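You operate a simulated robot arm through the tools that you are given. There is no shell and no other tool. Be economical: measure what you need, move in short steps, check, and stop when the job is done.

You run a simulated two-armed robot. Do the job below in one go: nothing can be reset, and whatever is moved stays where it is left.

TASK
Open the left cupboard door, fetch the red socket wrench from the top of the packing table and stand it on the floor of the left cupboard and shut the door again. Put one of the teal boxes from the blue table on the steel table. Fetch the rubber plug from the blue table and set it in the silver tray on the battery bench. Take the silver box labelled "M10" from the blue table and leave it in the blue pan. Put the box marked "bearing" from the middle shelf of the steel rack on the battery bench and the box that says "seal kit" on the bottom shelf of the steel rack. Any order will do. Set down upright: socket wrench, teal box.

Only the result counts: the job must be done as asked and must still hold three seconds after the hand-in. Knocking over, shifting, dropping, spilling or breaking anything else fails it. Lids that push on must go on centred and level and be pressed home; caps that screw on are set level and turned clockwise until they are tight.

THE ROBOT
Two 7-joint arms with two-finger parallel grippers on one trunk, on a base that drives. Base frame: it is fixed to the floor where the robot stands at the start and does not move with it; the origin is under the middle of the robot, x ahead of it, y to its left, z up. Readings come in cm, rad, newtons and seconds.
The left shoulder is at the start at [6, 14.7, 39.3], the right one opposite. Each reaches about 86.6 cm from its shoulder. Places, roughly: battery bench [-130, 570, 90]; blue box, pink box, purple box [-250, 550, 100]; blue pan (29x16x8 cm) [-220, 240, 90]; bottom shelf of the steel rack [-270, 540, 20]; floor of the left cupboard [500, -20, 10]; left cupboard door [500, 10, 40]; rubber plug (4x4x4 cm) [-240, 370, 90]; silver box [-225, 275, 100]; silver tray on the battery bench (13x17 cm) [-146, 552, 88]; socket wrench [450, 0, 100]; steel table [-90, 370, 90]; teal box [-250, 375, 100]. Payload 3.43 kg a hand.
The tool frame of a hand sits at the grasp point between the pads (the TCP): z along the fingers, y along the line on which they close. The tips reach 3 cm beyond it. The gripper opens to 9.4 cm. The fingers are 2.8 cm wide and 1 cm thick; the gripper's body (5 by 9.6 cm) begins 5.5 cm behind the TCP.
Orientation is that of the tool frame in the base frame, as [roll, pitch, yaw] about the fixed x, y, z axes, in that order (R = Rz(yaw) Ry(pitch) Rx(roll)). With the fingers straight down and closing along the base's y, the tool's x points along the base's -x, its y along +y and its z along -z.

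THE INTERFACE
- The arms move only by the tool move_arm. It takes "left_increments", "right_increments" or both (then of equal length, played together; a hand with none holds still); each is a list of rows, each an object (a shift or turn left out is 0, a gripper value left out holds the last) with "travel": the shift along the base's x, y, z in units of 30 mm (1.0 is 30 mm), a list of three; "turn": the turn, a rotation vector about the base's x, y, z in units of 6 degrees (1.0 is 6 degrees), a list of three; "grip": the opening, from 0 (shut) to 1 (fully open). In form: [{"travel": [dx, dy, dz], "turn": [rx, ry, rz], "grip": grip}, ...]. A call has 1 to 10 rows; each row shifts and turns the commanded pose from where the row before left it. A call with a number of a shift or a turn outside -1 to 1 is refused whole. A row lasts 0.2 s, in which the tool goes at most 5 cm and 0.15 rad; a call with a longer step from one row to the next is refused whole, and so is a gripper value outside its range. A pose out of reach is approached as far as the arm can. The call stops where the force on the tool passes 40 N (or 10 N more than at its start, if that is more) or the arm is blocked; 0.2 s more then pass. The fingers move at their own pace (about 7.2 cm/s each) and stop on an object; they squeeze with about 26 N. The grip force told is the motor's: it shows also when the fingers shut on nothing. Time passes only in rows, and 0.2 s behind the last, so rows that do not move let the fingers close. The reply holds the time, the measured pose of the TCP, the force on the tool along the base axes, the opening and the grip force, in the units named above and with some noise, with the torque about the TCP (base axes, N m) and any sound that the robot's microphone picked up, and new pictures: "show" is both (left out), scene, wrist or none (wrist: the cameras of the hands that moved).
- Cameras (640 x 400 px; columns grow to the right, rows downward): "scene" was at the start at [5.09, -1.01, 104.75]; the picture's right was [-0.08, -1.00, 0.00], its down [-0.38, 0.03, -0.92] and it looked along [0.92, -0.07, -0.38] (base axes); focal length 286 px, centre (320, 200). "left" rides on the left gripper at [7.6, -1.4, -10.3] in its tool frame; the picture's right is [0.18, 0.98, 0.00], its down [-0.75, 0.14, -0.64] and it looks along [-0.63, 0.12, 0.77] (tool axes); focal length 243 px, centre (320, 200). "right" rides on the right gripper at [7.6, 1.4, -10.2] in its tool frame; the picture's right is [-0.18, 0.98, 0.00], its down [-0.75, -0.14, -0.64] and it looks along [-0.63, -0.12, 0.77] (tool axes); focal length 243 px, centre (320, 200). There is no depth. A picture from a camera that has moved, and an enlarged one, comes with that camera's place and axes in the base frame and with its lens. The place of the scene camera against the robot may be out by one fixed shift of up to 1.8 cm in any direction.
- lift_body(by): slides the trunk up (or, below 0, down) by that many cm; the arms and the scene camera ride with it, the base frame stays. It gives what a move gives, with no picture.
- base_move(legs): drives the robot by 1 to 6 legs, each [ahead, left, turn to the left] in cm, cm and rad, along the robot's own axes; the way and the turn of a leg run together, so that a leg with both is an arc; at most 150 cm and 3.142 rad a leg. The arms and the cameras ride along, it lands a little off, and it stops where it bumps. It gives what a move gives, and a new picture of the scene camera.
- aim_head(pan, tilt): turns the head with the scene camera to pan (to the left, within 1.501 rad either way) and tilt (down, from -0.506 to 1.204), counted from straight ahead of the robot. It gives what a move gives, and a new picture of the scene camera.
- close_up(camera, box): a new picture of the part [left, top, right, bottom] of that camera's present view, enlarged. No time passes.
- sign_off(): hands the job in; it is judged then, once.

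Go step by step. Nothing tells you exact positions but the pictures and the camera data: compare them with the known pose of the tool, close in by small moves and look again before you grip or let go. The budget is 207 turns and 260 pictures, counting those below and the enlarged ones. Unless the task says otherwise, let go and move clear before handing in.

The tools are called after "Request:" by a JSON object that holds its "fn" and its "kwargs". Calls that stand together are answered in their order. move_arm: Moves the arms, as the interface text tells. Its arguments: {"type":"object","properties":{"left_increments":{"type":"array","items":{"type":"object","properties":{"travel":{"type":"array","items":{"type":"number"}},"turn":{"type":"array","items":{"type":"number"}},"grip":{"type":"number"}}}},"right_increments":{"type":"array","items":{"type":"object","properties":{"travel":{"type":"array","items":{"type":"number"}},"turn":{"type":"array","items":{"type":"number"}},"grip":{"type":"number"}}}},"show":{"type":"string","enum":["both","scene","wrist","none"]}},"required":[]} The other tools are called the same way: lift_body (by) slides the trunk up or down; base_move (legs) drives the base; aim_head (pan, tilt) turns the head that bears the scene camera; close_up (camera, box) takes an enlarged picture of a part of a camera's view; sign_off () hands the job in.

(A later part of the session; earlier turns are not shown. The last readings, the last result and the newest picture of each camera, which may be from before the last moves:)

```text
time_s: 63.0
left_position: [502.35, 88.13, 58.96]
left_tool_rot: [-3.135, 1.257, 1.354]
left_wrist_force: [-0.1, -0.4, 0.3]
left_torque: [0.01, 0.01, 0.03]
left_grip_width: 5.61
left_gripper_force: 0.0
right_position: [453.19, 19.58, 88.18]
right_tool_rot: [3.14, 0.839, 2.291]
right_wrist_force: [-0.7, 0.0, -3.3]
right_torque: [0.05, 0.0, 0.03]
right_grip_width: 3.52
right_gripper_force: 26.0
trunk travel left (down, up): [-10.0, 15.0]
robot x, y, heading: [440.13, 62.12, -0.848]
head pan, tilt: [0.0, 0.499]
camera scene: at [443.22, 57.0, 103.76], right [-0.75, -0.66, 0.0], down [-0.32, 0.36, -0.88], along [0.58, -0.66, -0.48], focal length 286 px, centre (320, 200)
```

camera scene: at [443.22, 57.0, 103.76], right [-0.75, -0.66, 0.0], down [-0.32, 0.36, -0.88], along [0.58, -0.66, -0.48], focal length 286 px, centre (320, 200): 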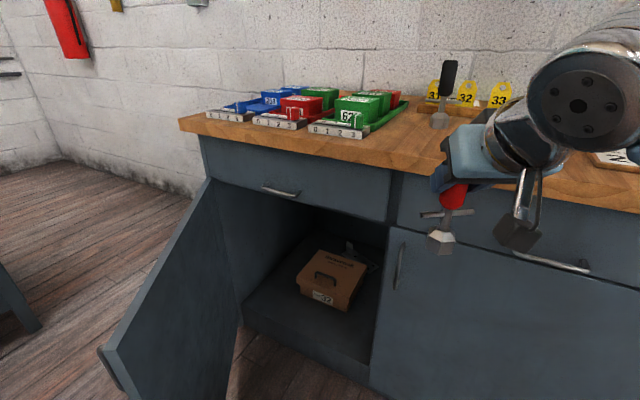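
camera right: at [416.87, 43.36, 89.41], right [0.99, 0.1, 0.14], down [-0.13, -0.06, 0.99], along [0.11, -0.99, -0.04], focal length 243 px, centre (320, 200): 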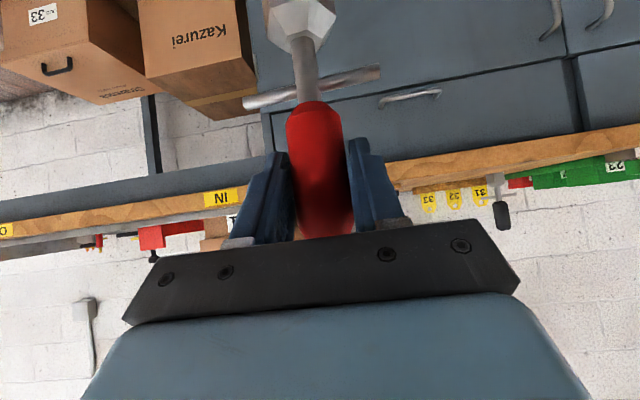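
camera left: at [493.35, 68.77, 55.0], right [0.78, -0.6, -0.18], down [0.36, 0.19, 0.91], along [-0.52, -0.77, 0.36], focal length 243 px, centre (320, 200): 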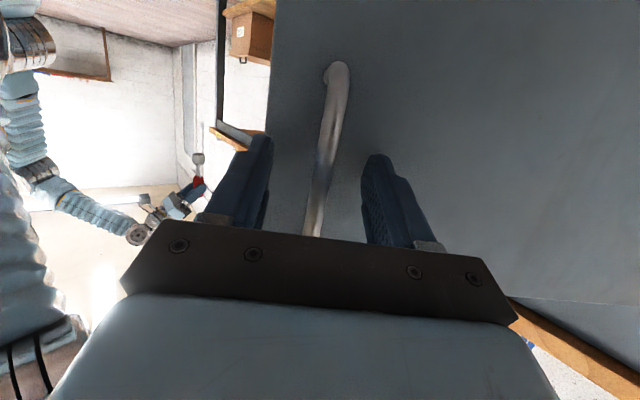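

Good view of the open cupboard; a spot in front of box 32 is free, ≈[493.8, 4.2]. I'll lower the trunk, shift the right hand left and down outside the mouth.

Request:
{"fn": "lift_body", "kwargs": {"by": -10}}

Request:
{"fn": "move_arm", "kwargs": {"right_increments": [{"travel": [0.5, 0.45, -0.95]}, {"travel": [0.5, 0.45, -0.95]}, {"travel": [0.5, 0.45, -0.95]}, {"travel": [0.5, 0.45, -0.95]}, {"travel": [0.5, 0.45, -0.95]}, {"travel": [0.5, 0.45, -0.95]}, {"travel": [0.5, 0.45, -0.95]}, {"travel": [0.5, 0.45, -0.95]}, {"travel": [0.5, 0.45, -0.95]}, {"travel": [0.5, 0.45, -0.95]}], "show": "none"}}

Request:
{"fn": "move_arm", "kwargs": {"right_increments": [{"travel": [0, 0, -0.95]}, {"travel": [0, 0, -0.95]}, {"travel": [0, 0, -0.95]}, {"travel": [0, 0, -0.95]}, {"travel": [0, 0, -0.95]}, {"travel": [0, 0, -0.95]}], "show": "both"}}

```text
time_s: 64.3
left_position: [502.52, 88.22, 49.02]
left_tool_rot: [-3.136, 1.258, 1.353]
left_wrist_force: [0.1, 0.6, 0.4]
left_torque: [0.01, 0.03, -0.03]
left_grip_width: 5.62
left_gripper_force: 0.0
right_position: [453.13, 19.51, 78.28]
right_tool_rot: [3.14, 0.837, 2.292]
right_wrist_force: [-0.6, -0.6, -2.5]
right_torque: [0.04, 0.04, 0.01]
right_grip_width: 3.52
right_gripper_force: 26.1
trunk travel left (down, up): [0.0, 25.0]
robot x, y, heading: [440.12, 61.96, -0.853]
head pan, tilt: [0.0, 0.499]
```

```text
time_s: 66.5
left_position: [502.55, 88.1, 49.03]
left_tool_rot: [-3.138, 1.257, 1.352]
left_wrist_force: [0.4, -1.1, -0.9]
left_torque: [-0.04, 0.01, -0.06]
left_grip_width: 5.64
left_gripper_force: 0.1
right_position: [468.2, 32.93, 49.58]
right_tool_rot: [3.141, 0.838, 2.293]
right_wrist_force: [-0.2, 0.3, -1.9]
right_torque: [0.0, 0.03, -0.01]
right_grip_width: 3.5
right_gripper_force: 25.7
trunk travel left (down, up): [0.0, 25.0]
robot x, y, heading: [440.36, 61.77, -0.847]
head pan, tilt: [0.0, 0.499]
```

```text
time_s: 67.9
left_position: [502.42, 88.15, 49.0]
left_tool_rot: [-3.136, 1.255, 1.354]
left_wrist_force: [-0.1, -0.2, -1.1]
left_torque: [-0.01, 0.04, -0.02]
left_grip_width: 5.65
left_gripper_force: 0.2
right_position: [468.25, 33.04, 32.68]
right_tool_rot: [-3.141, 0.837, 2.292]
right_wrist_force: [0.0, -0.2, -2.1]
right_torque: [0.05, 0.05, 0.0]
right_grip_width: 3.51
right_gripper_force: 25.5
trunk travel left (down, up): [0.0, 25.0]
robot x, y, heading: [440.29, 62.18, -0.853]
head pan, tilt: [0.0, 0.499]
camera scene: at [443.22, 57.01, 93.76], right [-0.75, -0.66, 0.0], down [-0.32, 0.36, -0.88], along [0.58, -0.66, -0.48], focal length 286 px, centre (320, 200)
camera right: at [460.95, 43.36, 33.79], right [0.82, 0.56, 0.14], down [-0.09, -0.11, 0.99], along [0.57, -0.82, -0.04], focal length 243 px, centre (320, 200)
```

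scene: 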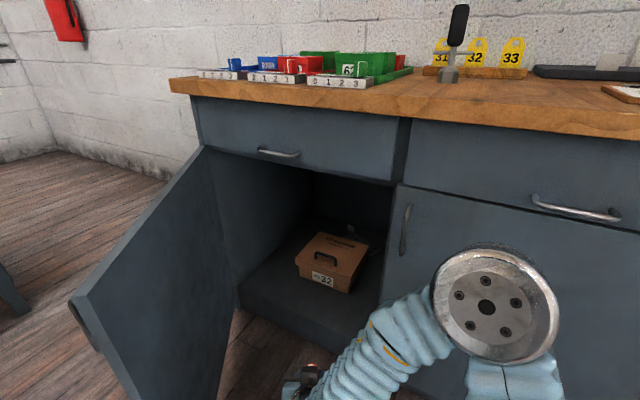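
right: 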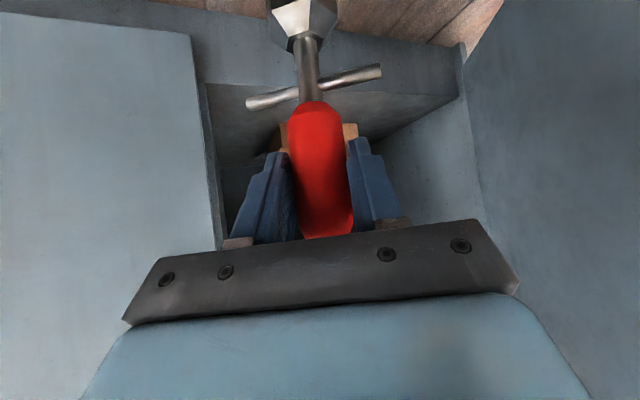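

The path forward is clear. Drive the hand in.

Request:
{"fn": "move_arm", "kwargs": {"right_increments": [{"travel": [0.654, -0.739, 0]}, {"travel": [0.654, -0.739, 0]}, {"travel": [0.654, -0.739, 0]}, {"travel": [0.654, -0.739, 0]}, {"travel": [0.654, -0.739, 0]}, {"travel": [0.654, -0.739, 0]}, {"travel": [0.654, -0.739, 0]}, {"travel": [0.654, -0.739, 0]}, {"travel": [0.654, -0.739, 0]}, {"travel": [0.654, -0.739, 0]}], "show": "none"}}

Request:
{"fn": "move_arm", "kwargs": {"right_increments": [{"travel": [0.654, -0.739, 0]}, {"travel": [0.654, -0.739, 0]}, {"travel": [0.654, -0.739, 0]}], "show": "both"}}

```text
time_s: 70.1
left_position: [502.42, 88.08, 48.95]
left_tool_rot: [-3.136, 1.258, 1.354]
left_wrist_force: [-0.4, -0.5, 0.4]
left_torque: [0.0, -0.04, -0.01]
left_grip_width: 5.65
left_gripper_force: 0.1
right_position: [487.75, 10.85, 32.54]
right_tool_rot: [-3.14, 0.837, 2.292]
right_wrist_force: [0.2, 0.6, -2.9]
right_torque: [0.02, 0.0, 0.02]
right_grip_width: 3.5
right_gripper_force: 26.1
trunk travel left (down, up): [0.0, 25.0]
robot x, y, heading: [440.27, 61.6, -0.851]
head pan, tilt: [0.0, 0.499]
```

```text
time_s: 70.9
left_position: [502.47, 88.09, 48.95]
left_tool_rot: [-3.135, 1.257, 1.353]
left_wrist_force: [0.4, -0.6, -0.2]
left_torque: [-0.01, 0.0, 0.02]
left_grip_width: 5.67
left_gripper_force: 0.0
right_position: [493.6, 4.07, 32.61]
right_tool_rot: [3.14, 0.836, 2.292]
right_wrist_force: [0.6, 0.0, -2.7]
right_torque: [0.04, 0.05, 0.0]
right_grip_width: 3.49
right_gripper_force: 25.5
trunk travel left (down, up): [0.0, 25.0]
robot x, y, heading: [440.36, 61.79, -0.853]
head pan, tilt: [0.0, 0.499]
camera scene: at [443.24, 57.0, 93.76], right [-0.75, -0.66, 0.0], down [-0.32, 0.36, -0.88], along [0.58, -0.66, -0.48], focal length 286 px, centre (320, 200)
camera right: at [486.28, 14.44, 33.69], right [0.82, 0.56, 0.14], down [-0.09, -0.11, 0.99], along [0.57, -0.82, -0.04], focal length 243 px, centre (320, 200)
```

scene: 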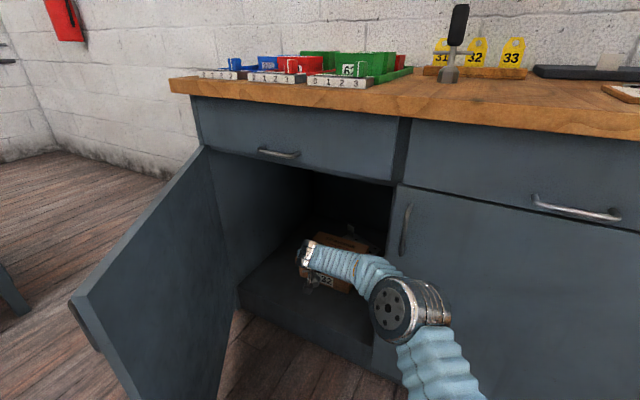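
right: 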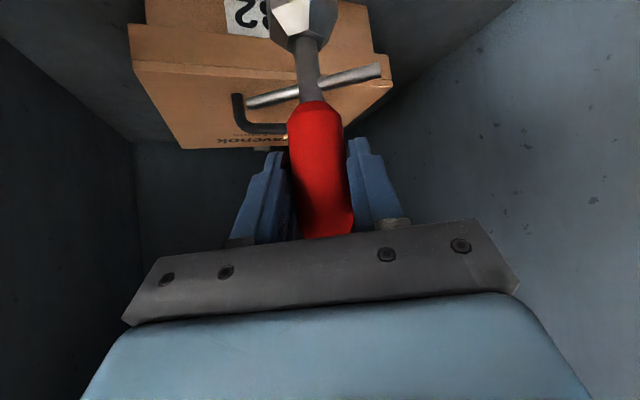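

Over a free spot in front of the box. Lower gently until contact.

Request:
{"fn": "move_arm", "kwargs": {"right_increments": [{"travel": [0, 0, -0.8]}, {"travel": [0, 0, -0.7]}, {"travel": [0, 0, -0.4]}, {"travel": [0, 0, -0.3]}, {"travel": [0, 0, -0.3]}, {"travel": [0, 0, -0.3]}], "show": "wrist"}}

```text
time_s: 72.3
left_position: [502.45, 88.09, 48.98]
left_tool_rot: [-3.138, 1.256, 1.353]
left_wrist_force: [-0.3, -0.6, -0.8]
left_torque: [0.02, 0.02, 0.0]
left_grip_width: 5.65
left_gripper_force: 0.0
right_position: [493.68, 4.12, 24.1]
right_tool_rot: [3.141, 0.839, 2.291]
right_wrist_force: [0.6, 0.8, -3.0]
right_torque: [0.05, 0.02, 0.01]
right_grip_width: 3.51
right_gripper_force: 26.6
trunk travel left (down, up): [0.0, 25.0]
robot x, y, heading: [440.1, 61.75, -0.854]
head pan, tilt: [0.0, 0.499]
camera right: at [486.33, 14.54, 25.33], right [0.82, 0.56, 0.14], down [-0.09, -0.11, 0.99], along [0.57, -0.82, -0.04], focal length 243 px, centre (320, 200)
```

right: 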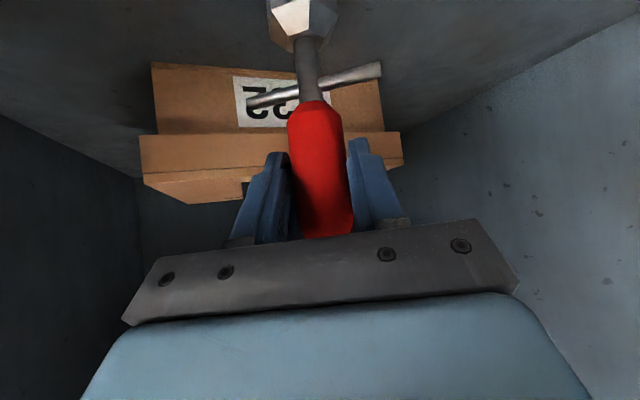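

Request:
{"fn": "move_arm", "kwargs": {"right_increments": [{"travel": [0, 0, -0.15]}, {"travel": [0, 0, -0.15]}, {"travel": [0, 0, -0.15]}, {"travel": [0, 0, -0.15]}, {"travel": [0, 0, -0.15]}, {"travel": [0, 0, -0.15]}, {"travel": [0, 0, -0.15]}], "show": "wrist"}}

```text
time_s: 73.2
left_position: [502.37, 88.05, 48.92]
left_tool_rot: [-3.139, 1.258, 1.353]
left_wrist_force: [0.3, 0.4, -0.1]
left_torque: [0.01, -0.02, -0.04]
left_grip_width: 5.62
left_gripper_force: 0.1
right_position: [494.01, 3.98, 23.77]
right_tool_rot: [3.134, 0.855, 2.288]
right_wrist_force: [-2.2, 2.8, 13.5]
right_torque: [-0.07, 0.01, -0.04]
right_grip_width: 3.53
right_gripper_force: 26.0
trunk travel left (down, up): [0.0, 25.0]
robot x, y, heading: [440.24, 61.9, -0.849]
head pan, tilt: [0.0, 0.499]
stopped in row 4 (right hand): the force on the tool passed its limit at 42 N (the readings are from after the stop); the commanded pose is now the measured one
camera right: at [486.67, 14.43, 24.81], right [0.82, 0.56, 0.14], down [-0.1, -0.1, 0.99], along [0.57, -0.82, -0.03], focal length 243 px, centre (320, 200)
```

right: 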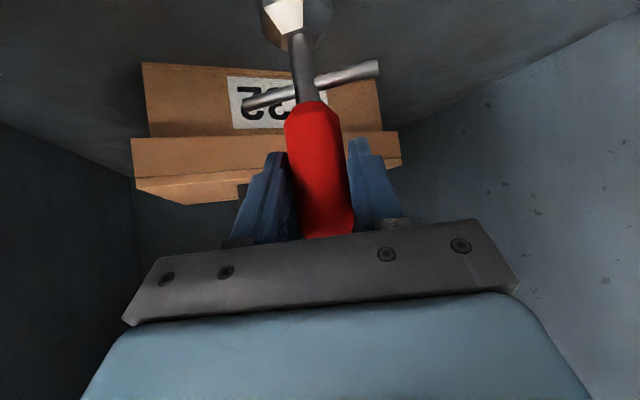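

Contact. Ease off a millimetre, release, and check.

Request:
{"fn": "move_arm", "kwargs": {"right_increments": [{"travel": [0, 0, 0.03]}, {"grip": 0.5}, {"grip": 1}, {"grip": 1}, {"grip": 1}], "show": "wrist"}}

Request:
{"fn": "move_arm", "kwargs": {"right_increments": [{"travel": [-0.3, 0.34, 0.4]}, {"travel": [-0.45, 0.51, 0.5]}, {"travel": [-0.6, 0.68, 0.2]}, {"travel": [-0.654, 0.739, 0]}, {"travel": [-0.654, 0.739, 0]}, {"travel": [-0.654, 0.739, 0]}, {"travel": [-0.654, 0.739, 0]}, {"travel": [-0.654, 0.739, 0]}], "show": "wrist"}}

```text
time_s: 74.4
left_position: [502.43, 88.04, 48.91]
left_tool_rot: [-3.137, 1.255, 1.355]
left_wrist_force: [-0.2, 1.0, -0.4]
left_torque: [0.01, 0.02, 0.0]
left_grip_width: 5.62
left_gripper_force: 0.0
right_position: [494.01, 4.12, 23.6]
right_tool_rot: [3.136, 0.85, 2.29]
right_wrist_force: [-0.6, -0.9, -0.1]
right_torque: [-0.03, -0.02, -0.02]
right_grip_width: 9.4
right_gripper_force: 0.1
trunk travel left (down, up): [0.0, 25.0]
robot x, y, heading: [440.53, 61.47, -0.849]
head pan, tilt: [0.0, 0.499]
camera right: at [486.6, 14.44, 24.59], right [0.82, 0.56, 0.14], down [-0.1, -0.11, 0.99], along [0.57, -0.82, -0.03], focal length 243 px, centre (320, 200)
```

right: 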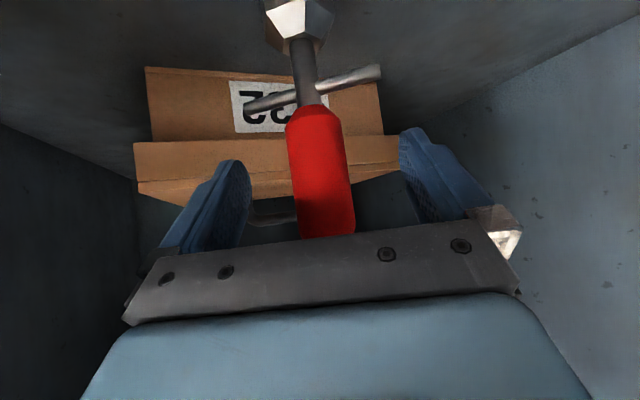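

```text
time_s: 76.2
left_position: [502.41, 88.12, 49.04]
left_tool_rot: [-3.137, 1.255, 1.356]
left_wrist_force: [-0.8, -1.4, 0.4]
left_torque: [0.01, 0.01, -0.03]
left_grip_width: 5.66
left_gripper_force: 0.0
right_position: [480.09, 19.59, 26.88]
right_tool_rot: [3.136, 0.85, 2.29]
right_wrist_force: [-0.7, 0.2, -0.2]
right_torque: [0.02, -0.01, -0.02]
right_grip_width: 9.39
right_gripper_force: 0.0
trunk travel left (down, up): [0.0, 25.0]
robot x, y, heading: [440.22, 62.04, -0.853]
head pan, tilt: [0.0, 0.499]
camera right: at [472.73, 29.96, 27.95], right [0.82, 0.56, 0.14], down [-0.1, -0.11, 0.99], along [0.57, -0.82, -0.03], focal length 243 px, centre (320, 200)
```

right: 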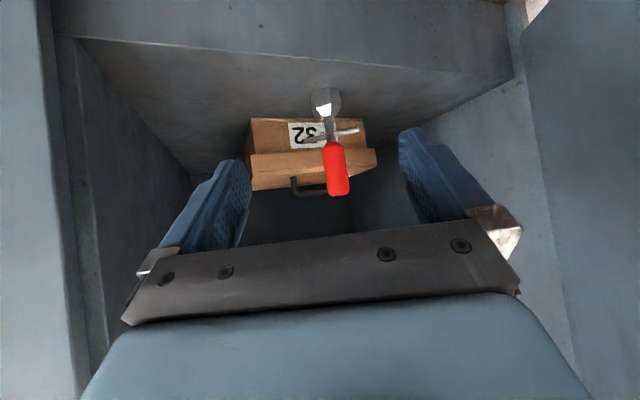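

The wrench stands upright in the cupboard. Retract the right hand, return the base to its earlier pose, to push the door shut with the left hand.

Request:
{"fn": "move_arm", "kwargs": {"right_increments": [{"travel": [-0.654, 0.739, 0]}, {"travel": [-0.654, 0.739, 0]}, {"travel": [-0.654, 0.739, 0]}, {"travel": [-0.654, 0.739, 0.2]}, {"travel": [-0.654, 0.739, 0.4]}, {"travel": [-0.6, 0, 0.8]}, {"travel": [-0.6, 0, 0.9]}, {"travel": [-0.6, 0, 0.9]}, {"travel": [0, 0, 0.9]}, {"travel": [0, 0, 0.9]}], "left_increments": [{"grip": 0}, {}, {}, {}, {}, {}, {"travel": [0, 0, -0.4]}, {"travel": [0, 0, -0.4]}, {"travel": [0, 0, -0.4]}, {}], "show": "none"}}

Request:
{"fn": "base_move", "kwargs": {"legs": [[-17.9, -1.8, 0], [0, 0, -0.49]]}}

Request:
{"fn": "close_up", "kwargs": {"camera": "left", "box": [0, 0, 640, 400]}}

```text
time_s: 78.2
left_position: [502.42, 88.23, 45.71]
left_tool_rot: [-3.138, 1.257, 1.352]
left_wrist_force: [1.3, 0.6, 0.3]
left_torque: [0.02, -0.03, 0.0]
left_grip_width: 0.0
left_gripper_force: 26.0
right_position: [461.69, 25.22, 36.53]
right_tool_rot: [-3.131, 0.789, 2.125]
right_wrist_force: [0.7, -0.5, -0.3]
right_torque: [0.02, 0.02, 0.01]
right_grip_width: 9.37
right_gripper_force: 0.1
trunk travel left (down, up): [0.0, 25.0]
robot x, y, heading: [440.41, 61.7, -0.852]
head pan, tilt: [0.0, 0.499]
stopped in row 10 (right hand): the arm was blocked; the commanded pose is now the measured one
```

```text
time_s: 81.1
left_position: [494.49, 68.25, 45.54]
left_tool_rot: [-3.136, 1.257, 0.867]
left_wrist_force: [-0.6, -0.7, 0.4]
left_torque: [0.0, 0.04, -0.03]
left_grip_width: 0.0
left_gripper_force: 25.8
right_position: [428.8, 31.71, 36.5]
right_tool_rot: [-3.131, 0.789, 1.64]
right_wrist_force: [0.3, -1.0, -0.4]
right_torque: [0.01, 0.03, -0.02]
right_grip_width: 9.38
right_gripper_force: 0.1
trunk travel left (down, up): [0.0, 25.0]
robot x, y, heading: [427.23, 74.04, -1.335]
head pan, tilt: [0.0, 0.499]
camera scene: at [427.51, 67.85, 93.76], right [-0.97, -0.23, 0.0], down [-0.11, 0.47, -0.88], along [0.2, -0.85, -0.48], focal length 286 px, centre (320, 200)
```

scene: 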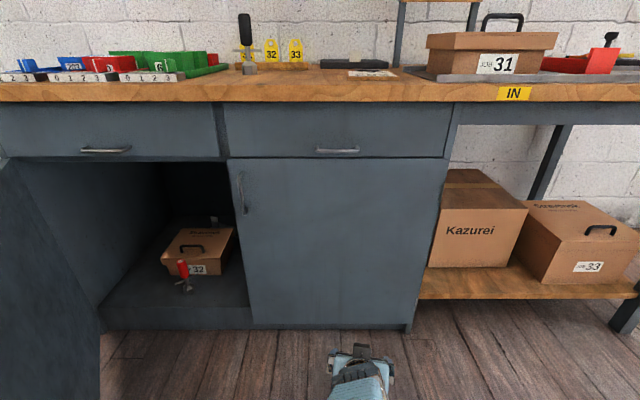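

```text
1.00 times, centred on (320, 200) of left (not enlarged: the box is as wide or as high as the picture)
camera zoom: at [501.22, 78.33, 41.56], right [0.78, -0.6, -0.18], down [0.35, 0.19, 0.92], along [-0.51, -0.78, 0.36], focal length 243 px, centre (320, 200)
```

zoom: 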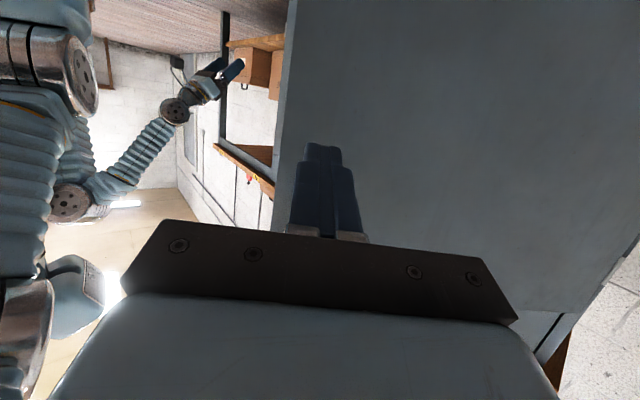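

Wrench upright in place. Now contact the door below its handle and start swinging it shut.

Request:
{"fn": "move_arm", "kwargs": {"left_increments": [{"travel": [-0.3, -0.947, 0]}, {"travel": [-0.3, -0.947, 0]}, {"travel": [-0.3, -0.947, 0]}, {"travel": [-0.3, -0.947, 0]}, {"travel": [-0.3, -0.947, 0]}], "show": "wrist"}}

```text
time_s: 82.3
left_position: [489.86, 54.23, 45.63]
left_tool_rot: [-3.138, 1.257, 0.868]
left_wrist_force: [0.5, 0.0, 0.0]
left_torque: [-0.01, 0.0, -0.02]
left_grip_width: 0.01
left_gripper_force: 25.8
right_position: [428.9, 31.66, 36.54]
right_tool_rot: [-3.132, 0.789, 1.64]
right_wrist_force: [-0.2, 0.8, 0.8]
right_torque: [0.01, 0.01, -0.03]
right_grip_width: 9.39
right_gripper_force: 0.1
trunk travel left (down, up): [0.0, 25.0]
robot x, y, heading: [427.82, 74.0, -1.335]
head pan, tilt: [0.0, 0.499]
camera left: at [496.7, 64.19, 41.41], right [0.78, -0.6, -0.18], down [0.35, 0.19, 0.92], along [-0.51, -0.78, 0.36], focal length 243 px, centre (320, 200)
```

left: 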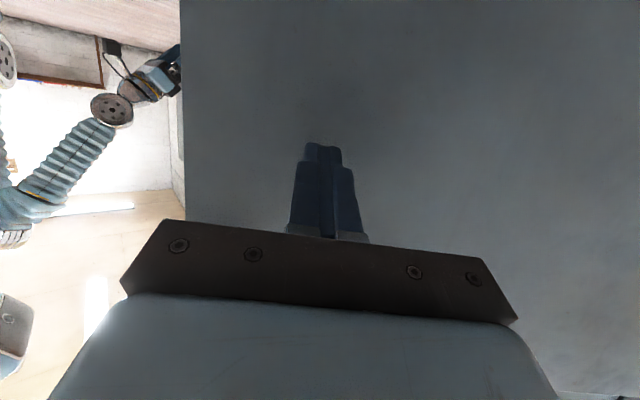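

Near contact. Swing along the closing arc.

Request:
{"fn": "move_arm", "kwargs": {"left_increments": [{"travel": [-0.679, -0.715, 0], "turn": [0, 0, 0.6]}, {"travel": [-0.634, -0.755, 0], "turn": [0, 0, 0.6]}, {"travel": [-0.584, -0.794, 0], "turn": [0, 0, 0.6]}, {"travel": [-0.534, -0.828, 0], "turn": [0, 0, 0.6]}, {"travel": [-0.481, -0.86, 0], "turn": [0, 0, 0.6]}, {"travel": [-0.425, -0.889, 0], "turn": [0, 0, 0.6]}, {"travel": [-0.369, -0.914, 0], "turn": [0, 0, 0.6]}, {"travel": [-0.31, -0.935, 0], "turn": [0, 0, 0.6]}], "show": "both"}}

```text
time_s: 84.1
left_position: [477.79, 34.11, 45.7]
left_tool_rot: [-3.133, 1.254, 1.374]
left_wrist_force: [0.3, -0.3, -0.3]
left_torque: [0.0, -0.02, -0.02]
left_grip_width: 0.01
left_gripper_force: 26.4
right_position: [428.96, 31.66, 36.53]
right_tool_rot: [-3.131, 0.789, 1.64]
right_wrist_force: [0.8, -0.5, 0.9]
right_torque: [-0.02, 0.01, 0.0]
right_grip_width: 9.39
right_gripper_force: 0.0
trunk travel left (down, up): [0.0, 25.0]
robot x, y, heading: [426.86, 74.31, -1.34]
head pan, tilt: [0.0, 0.499]
camera scene: at [427.51, 67.85, 93.76], right [-0.97, -0.23, 0.0], down [-0.11, 0.47, -0.88], along [0.2, -0.85, -0.48], focal length 286 px, centre (320, 200)
camera left: at [478.87, 46.22, 41.59], right [0.97, -0.14, -0.18], down [0.22, 0.34, 0.92], along [-0.07, -0.93, 0.36], focal length 243 px, centre (320, 200)
```

scene: 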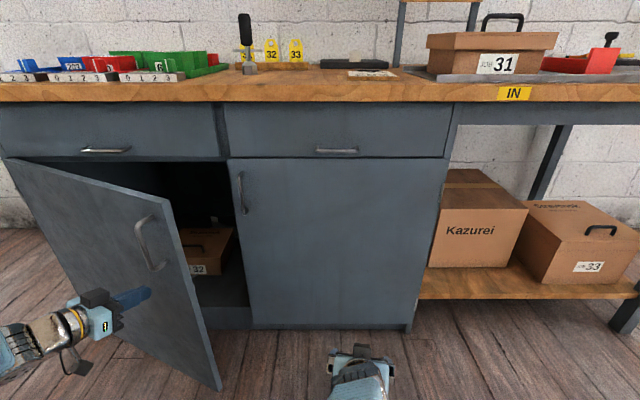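
left: 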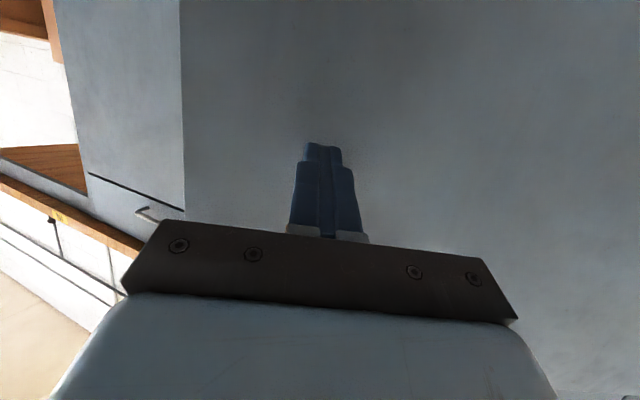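

Closing steadily. Continue to shut.

Request:
{"fn": "move_arm", "kwargs": {"left_increments": [{"travel": [-0.251, -0.953, 0], "turn": [0, 0, 0.6]}, {"travel": [-0.191, -0.967, 0], "turn": [0, 0, 0.6]}, {"travel": [-0.131, -0.977, 0], "turn": [0, 0, 0.6]}, {"travel": [-0.068, -0.983, 0], "turn": [0, 0, 0.6]}, {"travel": [-0.007, -0.986, 0], "turn": [0, 0, 0.6]}, {"travel": [0.055, -0.984, 0], "turn": [0, 0, 0.6]}, {"travel": [0.117, -0.979, 0], "turn": [0, 0, 0.6]}, {"travel": [0.15, -0.6, 0]}, {"travel": [0.1, -0.4, 0]}], "show": "both"}}

```text
time_s: 85.9
left_position: [476.44, 12.48, 45.54]
left_tool_rot: [-3.138, 1.252, 1.806]
left_wrist_force: [-8.1, 23.2, 8.1]
left_torque: [-0.39, -0.03, -0.08]
left_grip_width: 0.01
left_gripper_force: 25.9
right_position: [428.95, 31.58, 36.7]
right_tool_rot: [-3.133, 0.79, 1.64]
right_wrist_force: [-0.4, 0.1, 0.2]
right_torque: [0.01, 0.01, 0.02]
right_grip_width: 9.38
right_gripper_force: 0.0
trunk travel left (down, up): [0.0, 25.0]
robot x, y, heading: [427.24, 73.98, -1.337]
head pan, tilt: [0.0, 0.499]
stopped in row 8 (left hand): the force on the tool passed its limit at 77 N (the readings are from after the stop); the commanded pose is now the measured one
camera scene: at [427.44, 68.01, 93.79], right [-0.97, -0.23, 0.0], down [-0.11, 0.46, -0.88], along [0.2, -0.85, -0.48], focal length 286 px, centre (320, 200)
camera left: at [472.31, 23.95, 41.55], right [0.94, 0.28, -0.18], down [0.05, 0.4, 0.92], along [0.33, -0.87, 0.36], focal length 243 px, centre (320, 200)
```

scene: 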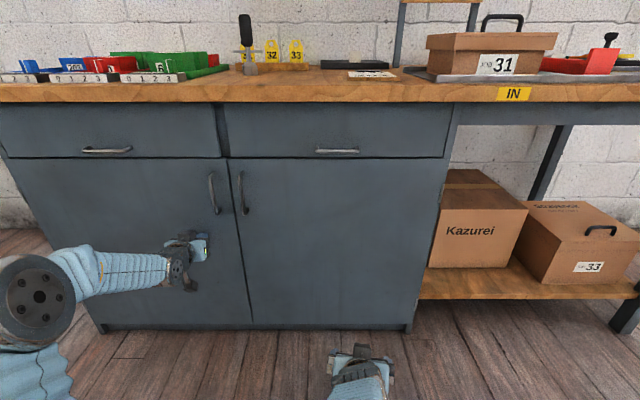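
left: 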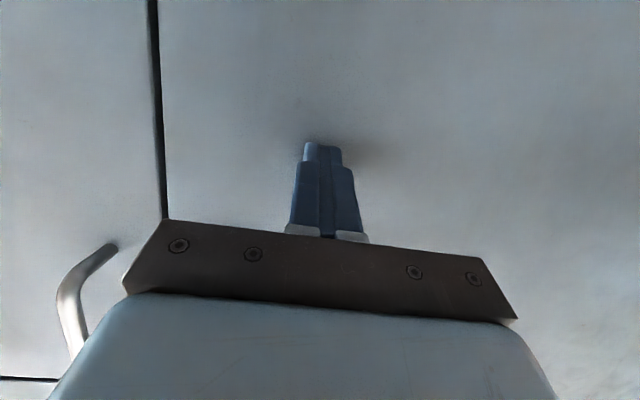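

The door is flush shut. Withdraw the left hand and bring both back to a carrying pose.

Request:
{"fn": "move_arm", "kwargs": {"left_increments": [{"travel": [-0.226, 0.95, 0]}, {"travel": [-0.226, 0.95, 0]}, {"travel": [-0.226, 0.95, 0]}, {"travel": [-0.226, 0.95, 0]}, {"travel": [-0.226, 0.95, 0.3]}, {"travel": [-0.226, 0.95, 0.5]}, {"travel": [-0.226, 0.95, 0.7], "turn": [0.974, 0.227, 0]}, {"travel": [-0.226, 0.95, 0.7], "turn": [0.974, 0.227, 0]}, {"travel": [-0.5, 0, 0.9], "turn": [0.974, 0.227, 0]}, {"travel": [-0.5, 0, 0.9], "turn": [0.974, 0.227, 0]}], "show": "none"}}

Request:
{"fn": "move_arm", "kwargs": {"right_increments": [{"travel": [-0.5, 0, 0.9]}, {"travel": [-0.5, 0, 0.9]}, {"travel": [0, 0, 0.9]}, {"travel": [0, 0, 0.9]}, {"travel": [0, 0, 0.9]}, {"travel": [0, 0, 0.9]}, {"travel": [0, 0, 0.9]}, {"travel": [0, 0, 0.9]}], "show": "none"}}

Request:
{"fn": "base_move", "kwargs": {"legs": [[-20, 0, 0], [0, 0, -1.8], [145, 0, 0]]}}

```text
time_s: 88.1
left_position: [467.94, 35.25, 57.57]
left_tool_rot: [3.14, 0.829, 1.802]
left_wrist_force: [-0.5, -0.4, -0.8]
left_torque: [-0.02, 0.01, -0.04]
left_grip_width: 0.0
left_gripper_force: 26.6
right_position: [429.08, 31.68, 36.46]
right_tool_rot: [-3.132, 0.789, 1.64]
right_wrist_force: [0.6, -0.4, 1.1]
right_torque: [-0.03, -0.01, 0.0]
right_grip_width: 9.42
right_gripper_force: 0.1
trunk travel left (down, up): [0.0, 25.0]
robot x, y, heading: [427.5, 74.44, -1.332]
head pan, tilt: [0.0, 0.499]
```

```text
time_s: 89.1
left_position: [467.95, 35.24, 57.65]
left_tool_rot: [3.139, 0.831, 1.802]
left_wrist_force: [0.2, -0.1, -0.2]
left_torque: [0.01, 0.01, 0.0]
left_grip_width: 0.0
left_gripper_force: 25.6
right_position: [421.03, 29.39, 44.61]
right_tool_rot: [3.123, 0.712, 1.473]
right_wrist_force: [-0.1, 0.1, 0.2]
right_torque: [0.02, -0.03, -0.02]
right_grip_width: 9.4
right_gripper_force: 0.0
trunk travel left (down, up): [0.0, 25.0]
robot x, y, heading: [427.43, 74.02, -1.335]
head pan, tilt: [0.0, 0.499]
stopped in row 5 (right hand): the arm was blocked; the commanded pose is now the measured one
```

```text
time_s: 101.8
left_position: [230.94, 49.99, 57.51]
left_tool_rot: [3.139, 0.832, 0.068]
left_wrist_force: [0.7, 1.0, 0.4]
left_torque: [0.02, -0.02, -0.01]
left_grip_width: 0.01
left_gripper_force: 25.6
right_position: [232.81, 97.17, 44.59]
right_tool_rot: [3.125, 0.712, -0.261]
right_wrist_force: [-0.1, 0.1, -0.7]
right_torque: [0.01, 0.0, 0.0]
right_grip_width: 9.4
right_gripper_force: 0.0
trunk travel left (down, up): [0.0, 25.0]
robot x, y, heading: [275.81, 83.72, -3.07]
head pan, tilt: [0.0, 0.499]
camera scene: at [268.64, 83.12, 93.76], right [-0.07, 1.0, 0.0], down [0.48, 0.03, -0.88], along [-0.88, -0.06, -0.48], focal length 286 px, centre (320, 200)
```

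scene: 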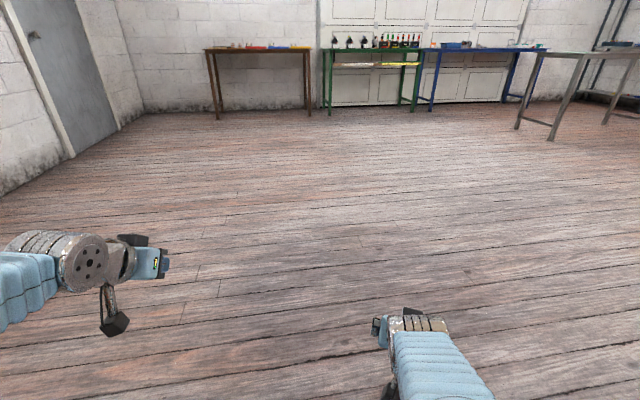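

Door shut; heading for the blue table. First I'll free the right arm from its blocked posture, then drive.

Request:
{"fn": "move_arm", "kwargs": {"right_increments": [{"travel": [-0.8, 0.3, 0]}, {"travel": [-0.8, 0.3, 0]}, {"travel": [-0.8, 0.3, 0.3], "turn": [0, 0, 0.6]}, {"travel": [0, 0, 0.8], "turn": [0, 0, 0.6]}, {"travel": [0, 0, 0.8], "turn": [0, 0, 0.6]}, {"travel": [0, 0, 0.8], "turn": [0, 0, 0.6]}, {"travel": [0, 0, 0.8], "turn": [0, 0, 0.6]}, {"travel": [0, 0, 0.8]}, {"travel": [0, 0, 0.8]}, {"travel": [0, 0, 0.8]}], "left_increments": [{"travel": [0, 0, 0.6], "grip": 1}, {"travel": [0, 0, 0.6]}, {"travel": [0, 0, 0.6]}, {"travel": [0, 0, 0.6]}, {"travel": [0, 0, 0.6]}, {"travel": [0, 0, 0.6]}, {"travel": [0, 0, 0.6]}, {"travel": [0, 0, 0.6]}, {"travel": [0, 0, 0.6]}, {"travel": [0, 0, 0.6]}], "show": "none"}}

Request:
{"fn": "base_move", "kwargs": {"legs": [[108, -60, 0], [108, -60, 0], [108, -60, 0]]}}

```text
time_s: 104.0
left_position: [231.12, 49.92, 75.54]
left_tool_rot: [3.141, 0.832, 0.07]
left_wrist_force: [-0.2, 0.6, 0.7]
left_torque: [0.01, 0.01, 0.0]
left_grip_width: 9.39
left_gripper_force: 0.0
right_position: [225.74, 99.76, 62.44]
right_tool_rot: [3.125, 0.711, 0.053]
right_wrist_force: [-0.2, -0.8, 0.4]
right_torque: [0.0, -0.01, -0.02]
right_grip_width: 9.41
right_gripper_force: 0.0
trunk travel left (down, up): [0.0, 25.0]
robot x, y, heading: [275.79, 83.53, -3.068]
head pan, tilt: [0.0, 0.499]
```

```text
time_s: 122.1
left_position: [-108.85, 204.83, 75.51]
left_tool_rot: [3.14, 0.83, 0.072]
left_wrist_force: [-0.5, -0.5, -0.3]
left_torque: [0.03, -0.01, -0.01]
left_grip_width: 9.41
left_gripper_force: 0.0
right_position: [-114.49, 254.67, 62.41]
right_tool_rot: [3.124, 0.713, 0.057]
right_wrist_force: [-0.6, 0.4, 0.1]
right_torque: [0.0, -0.01, -0.04]
right_grip_width: 9.39
right_gripper_force: 0.0
trunk travel left (down, up): [0.0, 25.0]
robot x, y, heading: [-64.48, 238.87, -3.066]
head pan, tilt: [0.0, 0.499]
camera scene: at [-71.37, 238.15, 93.76], right [-0.07, 1.0, 0.0], down [0.48, 0.04, -0.88], along [-0.88, -0.06, -0.48], focal length 286 px, centre (320, 200)
```

scene: 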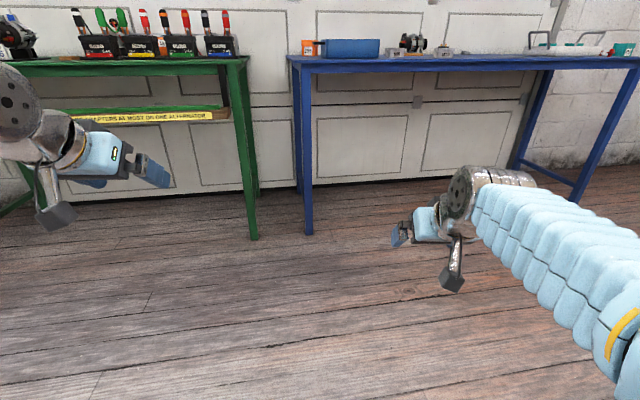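

At the blue table. Raise the trunk for a view over the top, and zoom.

Request:
{"fn": "lift_body", "kwargs": {"by": 24}}

Request:
{"fn": "aim_head", "kwargs": {"pan": -0.4, "tilt": 0.3}}

Request:
{"fn": "close_up", "kwargs": {"camera": "scene", "box": [100, 110, 350, 220]}}

Request:
{"fn": "close_up", "kwargs": {"camera": "scene", "box": [330, 110, 580, 220]}}

```text
time_s: 124.6
left_position: [-108.9, 204.83, 99.54]
left_tool_rot: [3.14, 0.831, 0.07]
left_wrist_force: [-0.1, 0.3, -0.6]
left_torque: [0.01, 0.02, 0.02]
left_grip_width: 9.4
left_gripper_force: 0.0
right_position: [-114.45, 254.63, 86.36]
right_tool_rot: [3.124, 0.713, 0.056]
right_wrist_force: [-0.2, 0.5, 0.2]
right_torque: [0.01, -0.02, -0.02]
right_grip_width: 9.39
right_gripper_force: 0.0
trunk travel left (down, up): [-24.0, 1.0]
robot x, y, heading: [-64.17, 238.56, -3.067]
head pan, tilt: [0.0, 0.499]
```

```text
time_s: 125.5
left_position: [-108.94, 204.79, 99.56]
left_tool_rot: [3.14, 0.83, 0.072]
left_wrist_force: [0.9, 0.2, -0.6]
left_torque: [0.03, -0.03, 0.02]
left_grip_width: 9.41
left_gripper_force: 0.0
right_position: [-114.45, 254.79, 86.29]
right_tool_rot: [3.125, 0.712, 0.056]
right_wrist_force: [-0.5, 0.4, -0.7]
right_torque: [0.0, 0.02, 0.01]
right_grip_width: 9.4
right_gripper_force: 0.1
trunk travel left (down, up): [-24.0, 1.0]
robot x, y, heading: [-64.47, 238.98, -3.069]
head pan, tilt: [-0.4, 0.3]
camera scene: at [-71.15, 241.8, 119.59], right [0.32, 0.95, 0.0], down [0.28, -0.09, -0.96], along [-0.91, 0.31, -0.3], focal length 286 px, centre (320, 200)
```

scene: 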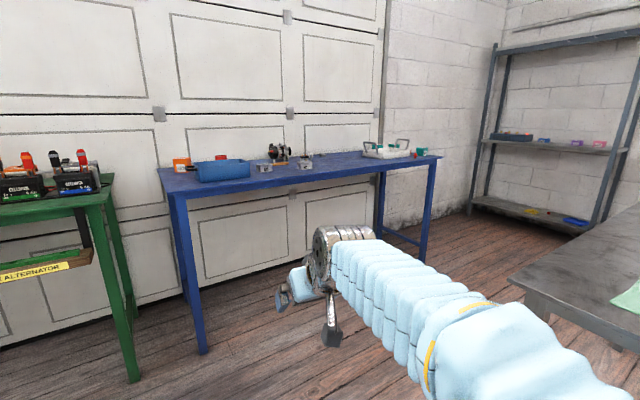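

```text
2.56 times, centred on (225, 165) of scene
camera zoom: at [-71.15, 241.8, 119.59], right [0.32, 0.95, 0.0], down [0.28, -0.09, -0.96], along [-0.91, 0.31, -0.3], focal length 733 px, centre (563, 290)
```

zoom: 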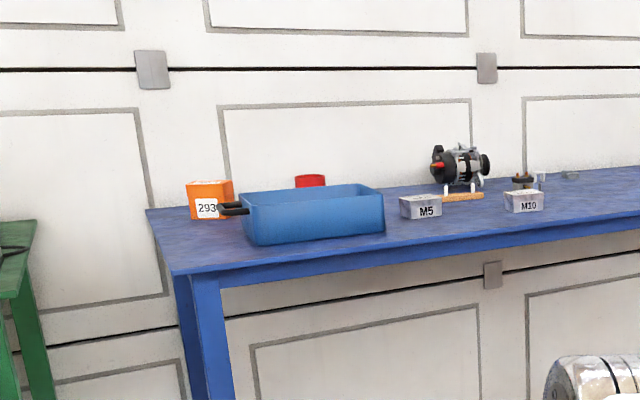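

```text
2.56 times, centred on (455, 165) of scene
camera zoom: at [-71.15, 241.8, 119.59], right [0.32, 0.95, 0.0], down [0.28, -0.09, -0.96], along [-0.91, 0.31, -0.3], focal length 733 px, centre (-26, 290)
```

zoom: 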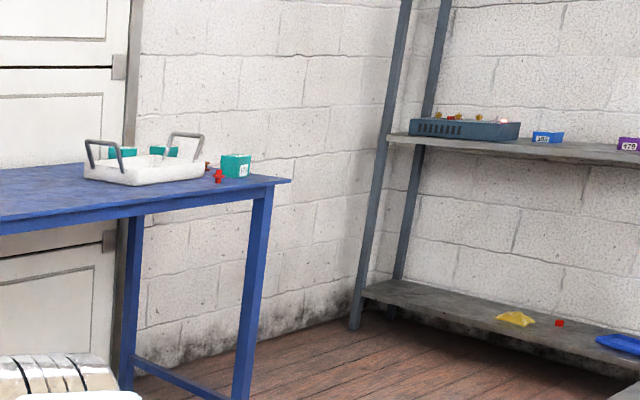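

Items located: M10 box right of centre, blue pan to the left, plug and teal boxes at the far right end. Raise the hands and approach the M10 box and pan.

Request:
{"fn": "move_arm", "kwargs": {"right_increments": [{"travel": [0, 0, 0.9]}, {"travel": [0, 0, 0.9]}, {"travel": [0, 0, 0.9]}, {"travel": [0, 0, 0.9]}, {"travel": [0, 0, 0.9]}, {"travel": [0, 0, 0.9]}, {"travel": [0.5, 0, 0.3]}, {"travel": [0.5, 0, 0]}], "left_increments": [{"travel": [0.5, 0, 0.4]}, {"travel": [0.5, 0, 0.4]}, {"travel": [0.5, 0, 0.4]}, {"travel": [0.5, 0, 0.4]}, {"travel": [0.5, 0, 0.4]}, {"travel": [0.5, 0, 0]}, {}, {}], "show": "none"}}

Request:
{"fn": "base_move", "kwargs": {"legs": [[75, -29, 0]]}}

Request:
{"fn": "aim_head", "kwargs": {"pan": 0, "tilt": 0.5}}

```text
time_s: 127.3
left_position: [-99.93, 204.84, 105.68]
left_tool_rot: [3.138, 0.831, 0.071]
left_wrist_force: [0.1, 0.6, -0.1]
left_torque: [-0.01, 0.01, 0.02]
left_grip_width: 9.4
left_gripper_force: 0.1
right_position: [-111.49, 254.72, 103.47]
right_tool_rot: [3.124, 0.713, 0.057]
right_wrist_force: [-1.1, 0.0, 0.1]
right_torque: [0.01, 0.0, 0.0]
right_grip_width: 9.39
right_gripper_force: 0.0
trunk travel left (down, up): [-24.0, 1.0]
robot x, y, heading: [-64.11, 238.96, -3.074]
head pan, tilt: [-0.4, 0.3]
```

```text
time_s: 131.6
left_position: [-176.93, 228.26, 105.62]
left_tool_rot: [3.139, 0.83, 0.061]
left_wrist_force: [0.0, 0.2, -0.5]
left_torque: [0.0, 0.02, -0.02]
left_grip_width: 9.4
left_gripper_force: 0.2
right_position: [-187.9, 278.45, 103.46]
right_tool_rot: [3.124, 0.712, 0.046]
right_wrist_force: [-0.2, 0.0, -0.3]
right_torque: [0.0, 0.03, -0.01]
right_grip_width: 9.43
right_gripper_force: 0.1
trunk travel left (down, up): [-24.0, 1.0]
robot x, y, heading: [-140.94, 262.0, -3.077]
head pan, tilt: [-0.4, 0.3]
camera scene: at [-147.72, 265.0, 119.6], right [0.33, 0.94, 0.0], down [0.28, -0.1, -0.96], along [-0.9, 0.31, -0.3], focal length 286 px, centre (320, 200)
```

scene: 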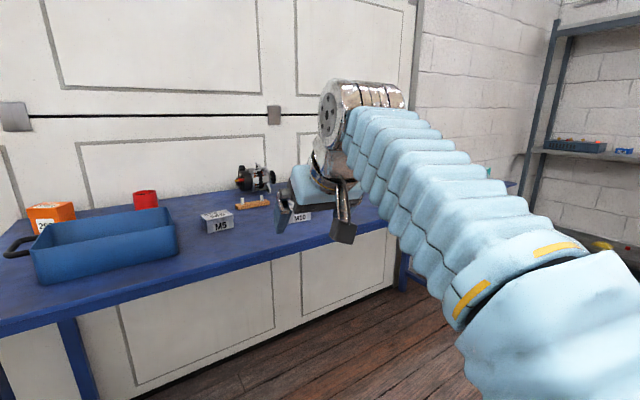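

```text
time_s: 132.4
left_position: [-176.89, 228.26, 105.66]
left_tool_rot: [3.14, 0.83, 0.063]
left_wrist_force: [0.3, 0.3, 0.3]
left_torque: [0.01, -0.04, 0.01]
left_grip_width: 9.39
left_gripper_force: 0.0
right_position: [-187.93, 278.47, 103.52]
right_tool_rot: [3.125, 0.712, 0.047]
right_wrist_force: [0.1, 0.3, 0.4]
right_torque: [0.04, -0.04, 0.0]
right_grip_width: 9.39
right_gripper_force: 0.1
trunk travel left (down, up): [-24.0, 1.0]
robot x, y, heading: [-140.92, 261.99, -3.08]
head pan, tilt: [0.0, 0.499]
camera scene: at [-147.99, 261.35, 117.76], right [-0.06, 1.0, 0.0], down [0.48, 0.03, -0.88], along [-0.88, -0.06, -0.48], focal length 286 px, centre (320, 200)
```

scene: 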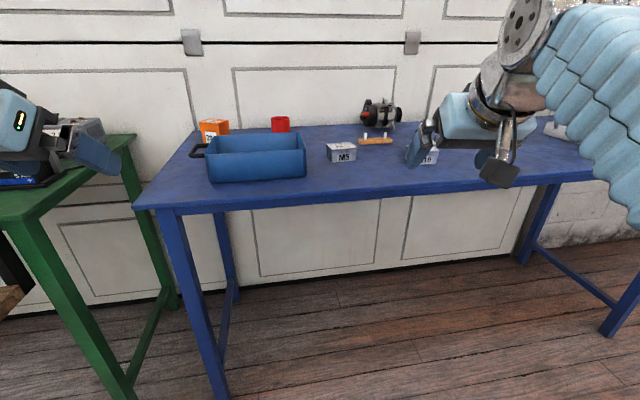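

Request:
{"fn": "move_arm", "kwargs": {"left_increments": [{"travel": [0.5, 0.5, 0.5]}, {"travel": [0.5, 0.5, 0.5]}, {"travel": [0.5, 0.5, 0.5]}], "show": "none"}}

Request:
{"fn": "close_up", "kwargs": {"camera": "right", "box": [80, 0, 560, 300]}}

Request:
{"fn": "close_up", "kwargs": {"camera": "scene", "box": [300, 90, 500, 215]}}

```text
time_s: 133.2
left_position: [-172.4, 232.61, 110.19]
left_tool_rot: [3.141, 0.83, 0.063]
left_wrist_force: [-1.0, -0.2, 0.6]
left_torque: [0.01, 0.02, 0.02]
left_grip_width: 9.39
left_gripper_force: 0.0
right_position: [-187.93, 278.34, 103.46]
right_tool_rot: [3.126, 0.711, 0.047]
right_wrist_force: [-0.1, -0.6, 0.3]
right_torque: [0.0, -0.02, -0.02]
right_grip_width: 9.42
right_gripper_force: 0.1
trunk travel left (down, up): [-24.0, 1.0]
robot x, y, heading: [-140.51, 262.05, -3.08]
head pan, tilt: [0.0, 0.499]
```

```text
1.33 times, centred on (320, 150) of right
camera zoom: at [-175.42, 277.63, 106.26], right [-0.08, -0.99, 0.13], down [-0.16, 0.15, 0.98], along [-0.98, 0.06, -0.17], focal length 324 px, centre (320, 267)
```

zoom: 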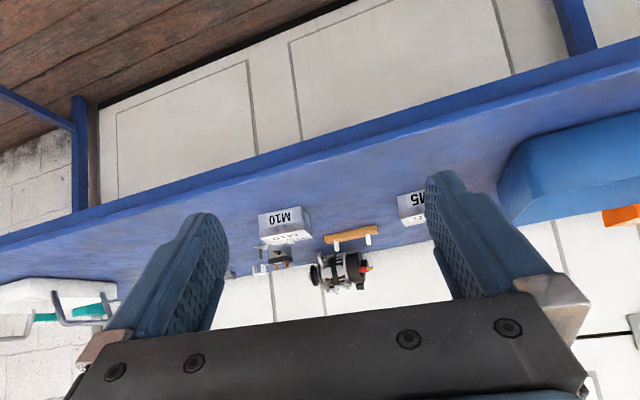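

```text
3.20 times, centred on (400, 152) of scene
camera zoom: at [-148.0, 261.34, 117.76], right [-0.06, 1.0, 0.0], down [0.48, 0.03, -0.88], along [-0.88, -0.06, -0.48], focal length 916 px, centre (64, 352)
```

zoom: 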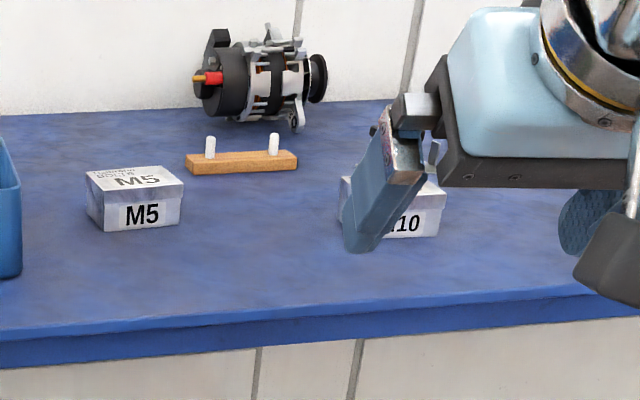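

M10 box ≈ [-231, 286, 88], about 8 cm wide. Drive 29 cm closer and line the right hand up.

Request:
{"fn": "base_move", "kwargs": {"legs": [[29, 0, 0]]}}

Request:
{"fn": "move_arm", "kwargs": {"right_increments": [{"travel": [0.2, 0.6, 0.1], "turn": [0, -0.6, 0]}, {"travel": [0, 0.6, 0.1]}, {"travel": [0, 0.6, 0]}, {"travel": [0, 0.6, 0]}, {"travel": [0, 0.4, 0]}], "show": "both"}}

```text
time_s: 135.2
left_position: [-201.99, 230.74, 110.22]
left_tool_rot: [3.139, 0.831, 0.063]
left_wrist_force: [0.0, -0.7, -0.5]
left_torque: [-0.01, -0.01, 0.0]
left_grip_width: 9.39
left_gripper_force: 0.1
right_position: [-217.56, 276.48, 103.42]
right_tool_rot: [3.125, 0.713, 0.048]
right_wrist_force: [-1.0, 0.1, 0.4]
right_torque: [-0.02, 0.0, 0.0]
right_grip_width: 9.38
right_gripper_force: 0.1
trunk travel left (down, up): [-24.0, 1.0]
robot x, y, heading: [-170.24, 260.09, -3.077]
head pan, tilt: [0.0, 0.499]
camera scene: at [-177.6, 259.43, 117.76], right [-0.06, 1.0, 0.0], down [0.48, 0.03, -0.88], along [-0.88, -0.06, -0.48], focal length 286 px, centre (320, 200)
```

scene: 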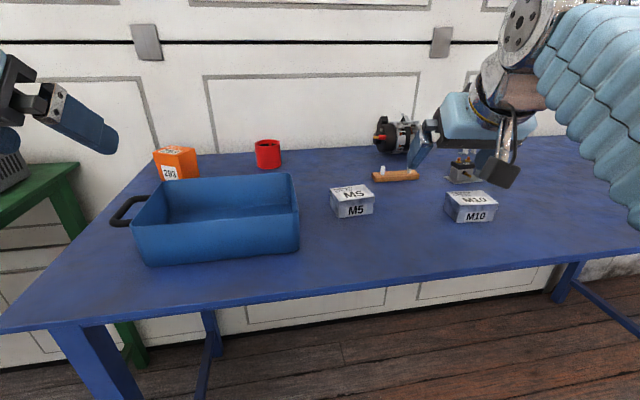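

```text
time_s: 136.4
left_position: [-202.11, 230.79, 110.13]
left_tool_rot: [3.141, 0.832, 0.063]
left_wrist_force: [-0.3, 0.4, -0.8]
left_torque: [0.03, -0.01, -0.01]
left_grip_width: 9.37
left_gripper_force: 0.0
right_position: [-216.89, 284.82, 104.08]
right_tool_rot: [3.122, 0.649, 0.045]
right_wrist_force: [0.2, 0.4, -0.5]
right_torque: [0.0, 0.02, 0.0]
right_grip_width: 9.4
right_gripper_force: 0.1
trunk travel left (down, up): [-24.0, 1.0]
robot x, y, heading: [-170.37, 260.14, -3.073]
head pan, tilt: [0.0, 0.499]
camera scene: at [-177.61, 259.43, 117.76], right [-0.06, 1.0, 0.0], down [0.48, 0.03, -0.88], along [-0.88, -0.06, -0.48], focal length 286 px, centre (320, 200)
camera right: at [-204.6, 284.07, 107.68], right [-0.09, -0.99, 0.13], down [-0.22, 0.14, 0.96], along [-0.97, 0.06, -0.23], focal length 243 px, centre (320, 200)
```

scene: 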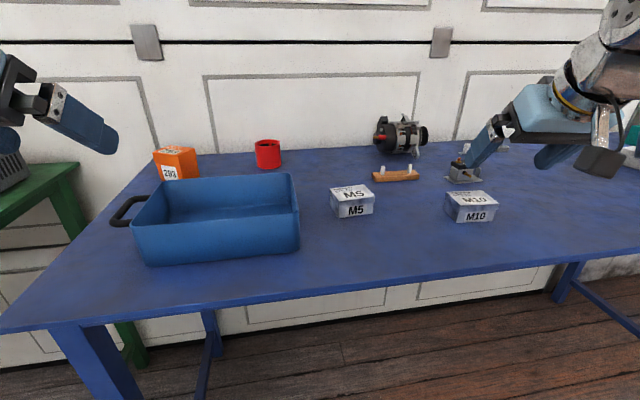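
right: 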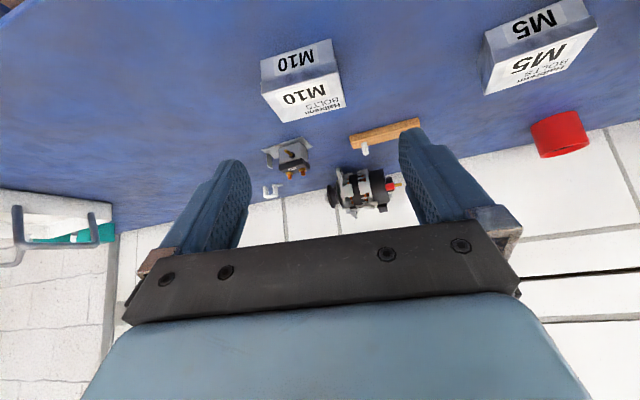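

Good unobstructed view: M10 box top centre ≈ [-226, 285.7, 92], about 7×5 cm, rotated slightly. Moving above it, aligning yaw.

Request:
{"fn": "move_arm", "kwargs": {"right_increments": [{"travel": [-0.9, 0.1, -0.45], "turn": [0, 0, 0.4]}, {"travel": [-0.9, 0.1, -0.45], "turn": [0, 0, 0.4]}, {"travel": [-0.9, 0.1, -0.45]}], "show": "wrist"}}

```text
time_s: 137.2
left_position: [-201.87, 230.88, 110.2]
left_tool_rot: [3.139, 0.83, 0.061]
left_wrist_force: [0.8, -0.5, -0.5]
left_torque: [0.02, -0.02, 0.03]
left_grip_width: 9.4
left_gripper_force: 0.0
right_position: [-224.9, 285.79, 100.02]
right_tool_rot: [3.12, 0.65, 0.128]
right_wrist_force: [0.2, 0.3, 0.5]
right_torque: [-0.02, 0.03, -0.01]
right_grip_width: 9.4
right_gripper_force: 0.0
trunk travel left (down, up): [-24.0, 1.0]
robot x, y, heading: [-170.02, 260.06, -3.072]
head pan, tilt: [0.0, 0.499]
camera right: at [-212.56, 286.04, 103.63], right [-0.01, -0.99, 0.13], down [-0.23, 0.13, 0.96], along [-0.97, -0.02, -0.23], focal length 243 px, centre (320, 200)
```

right: 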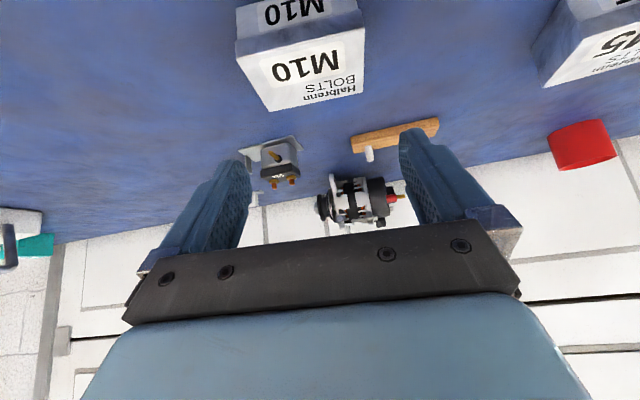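

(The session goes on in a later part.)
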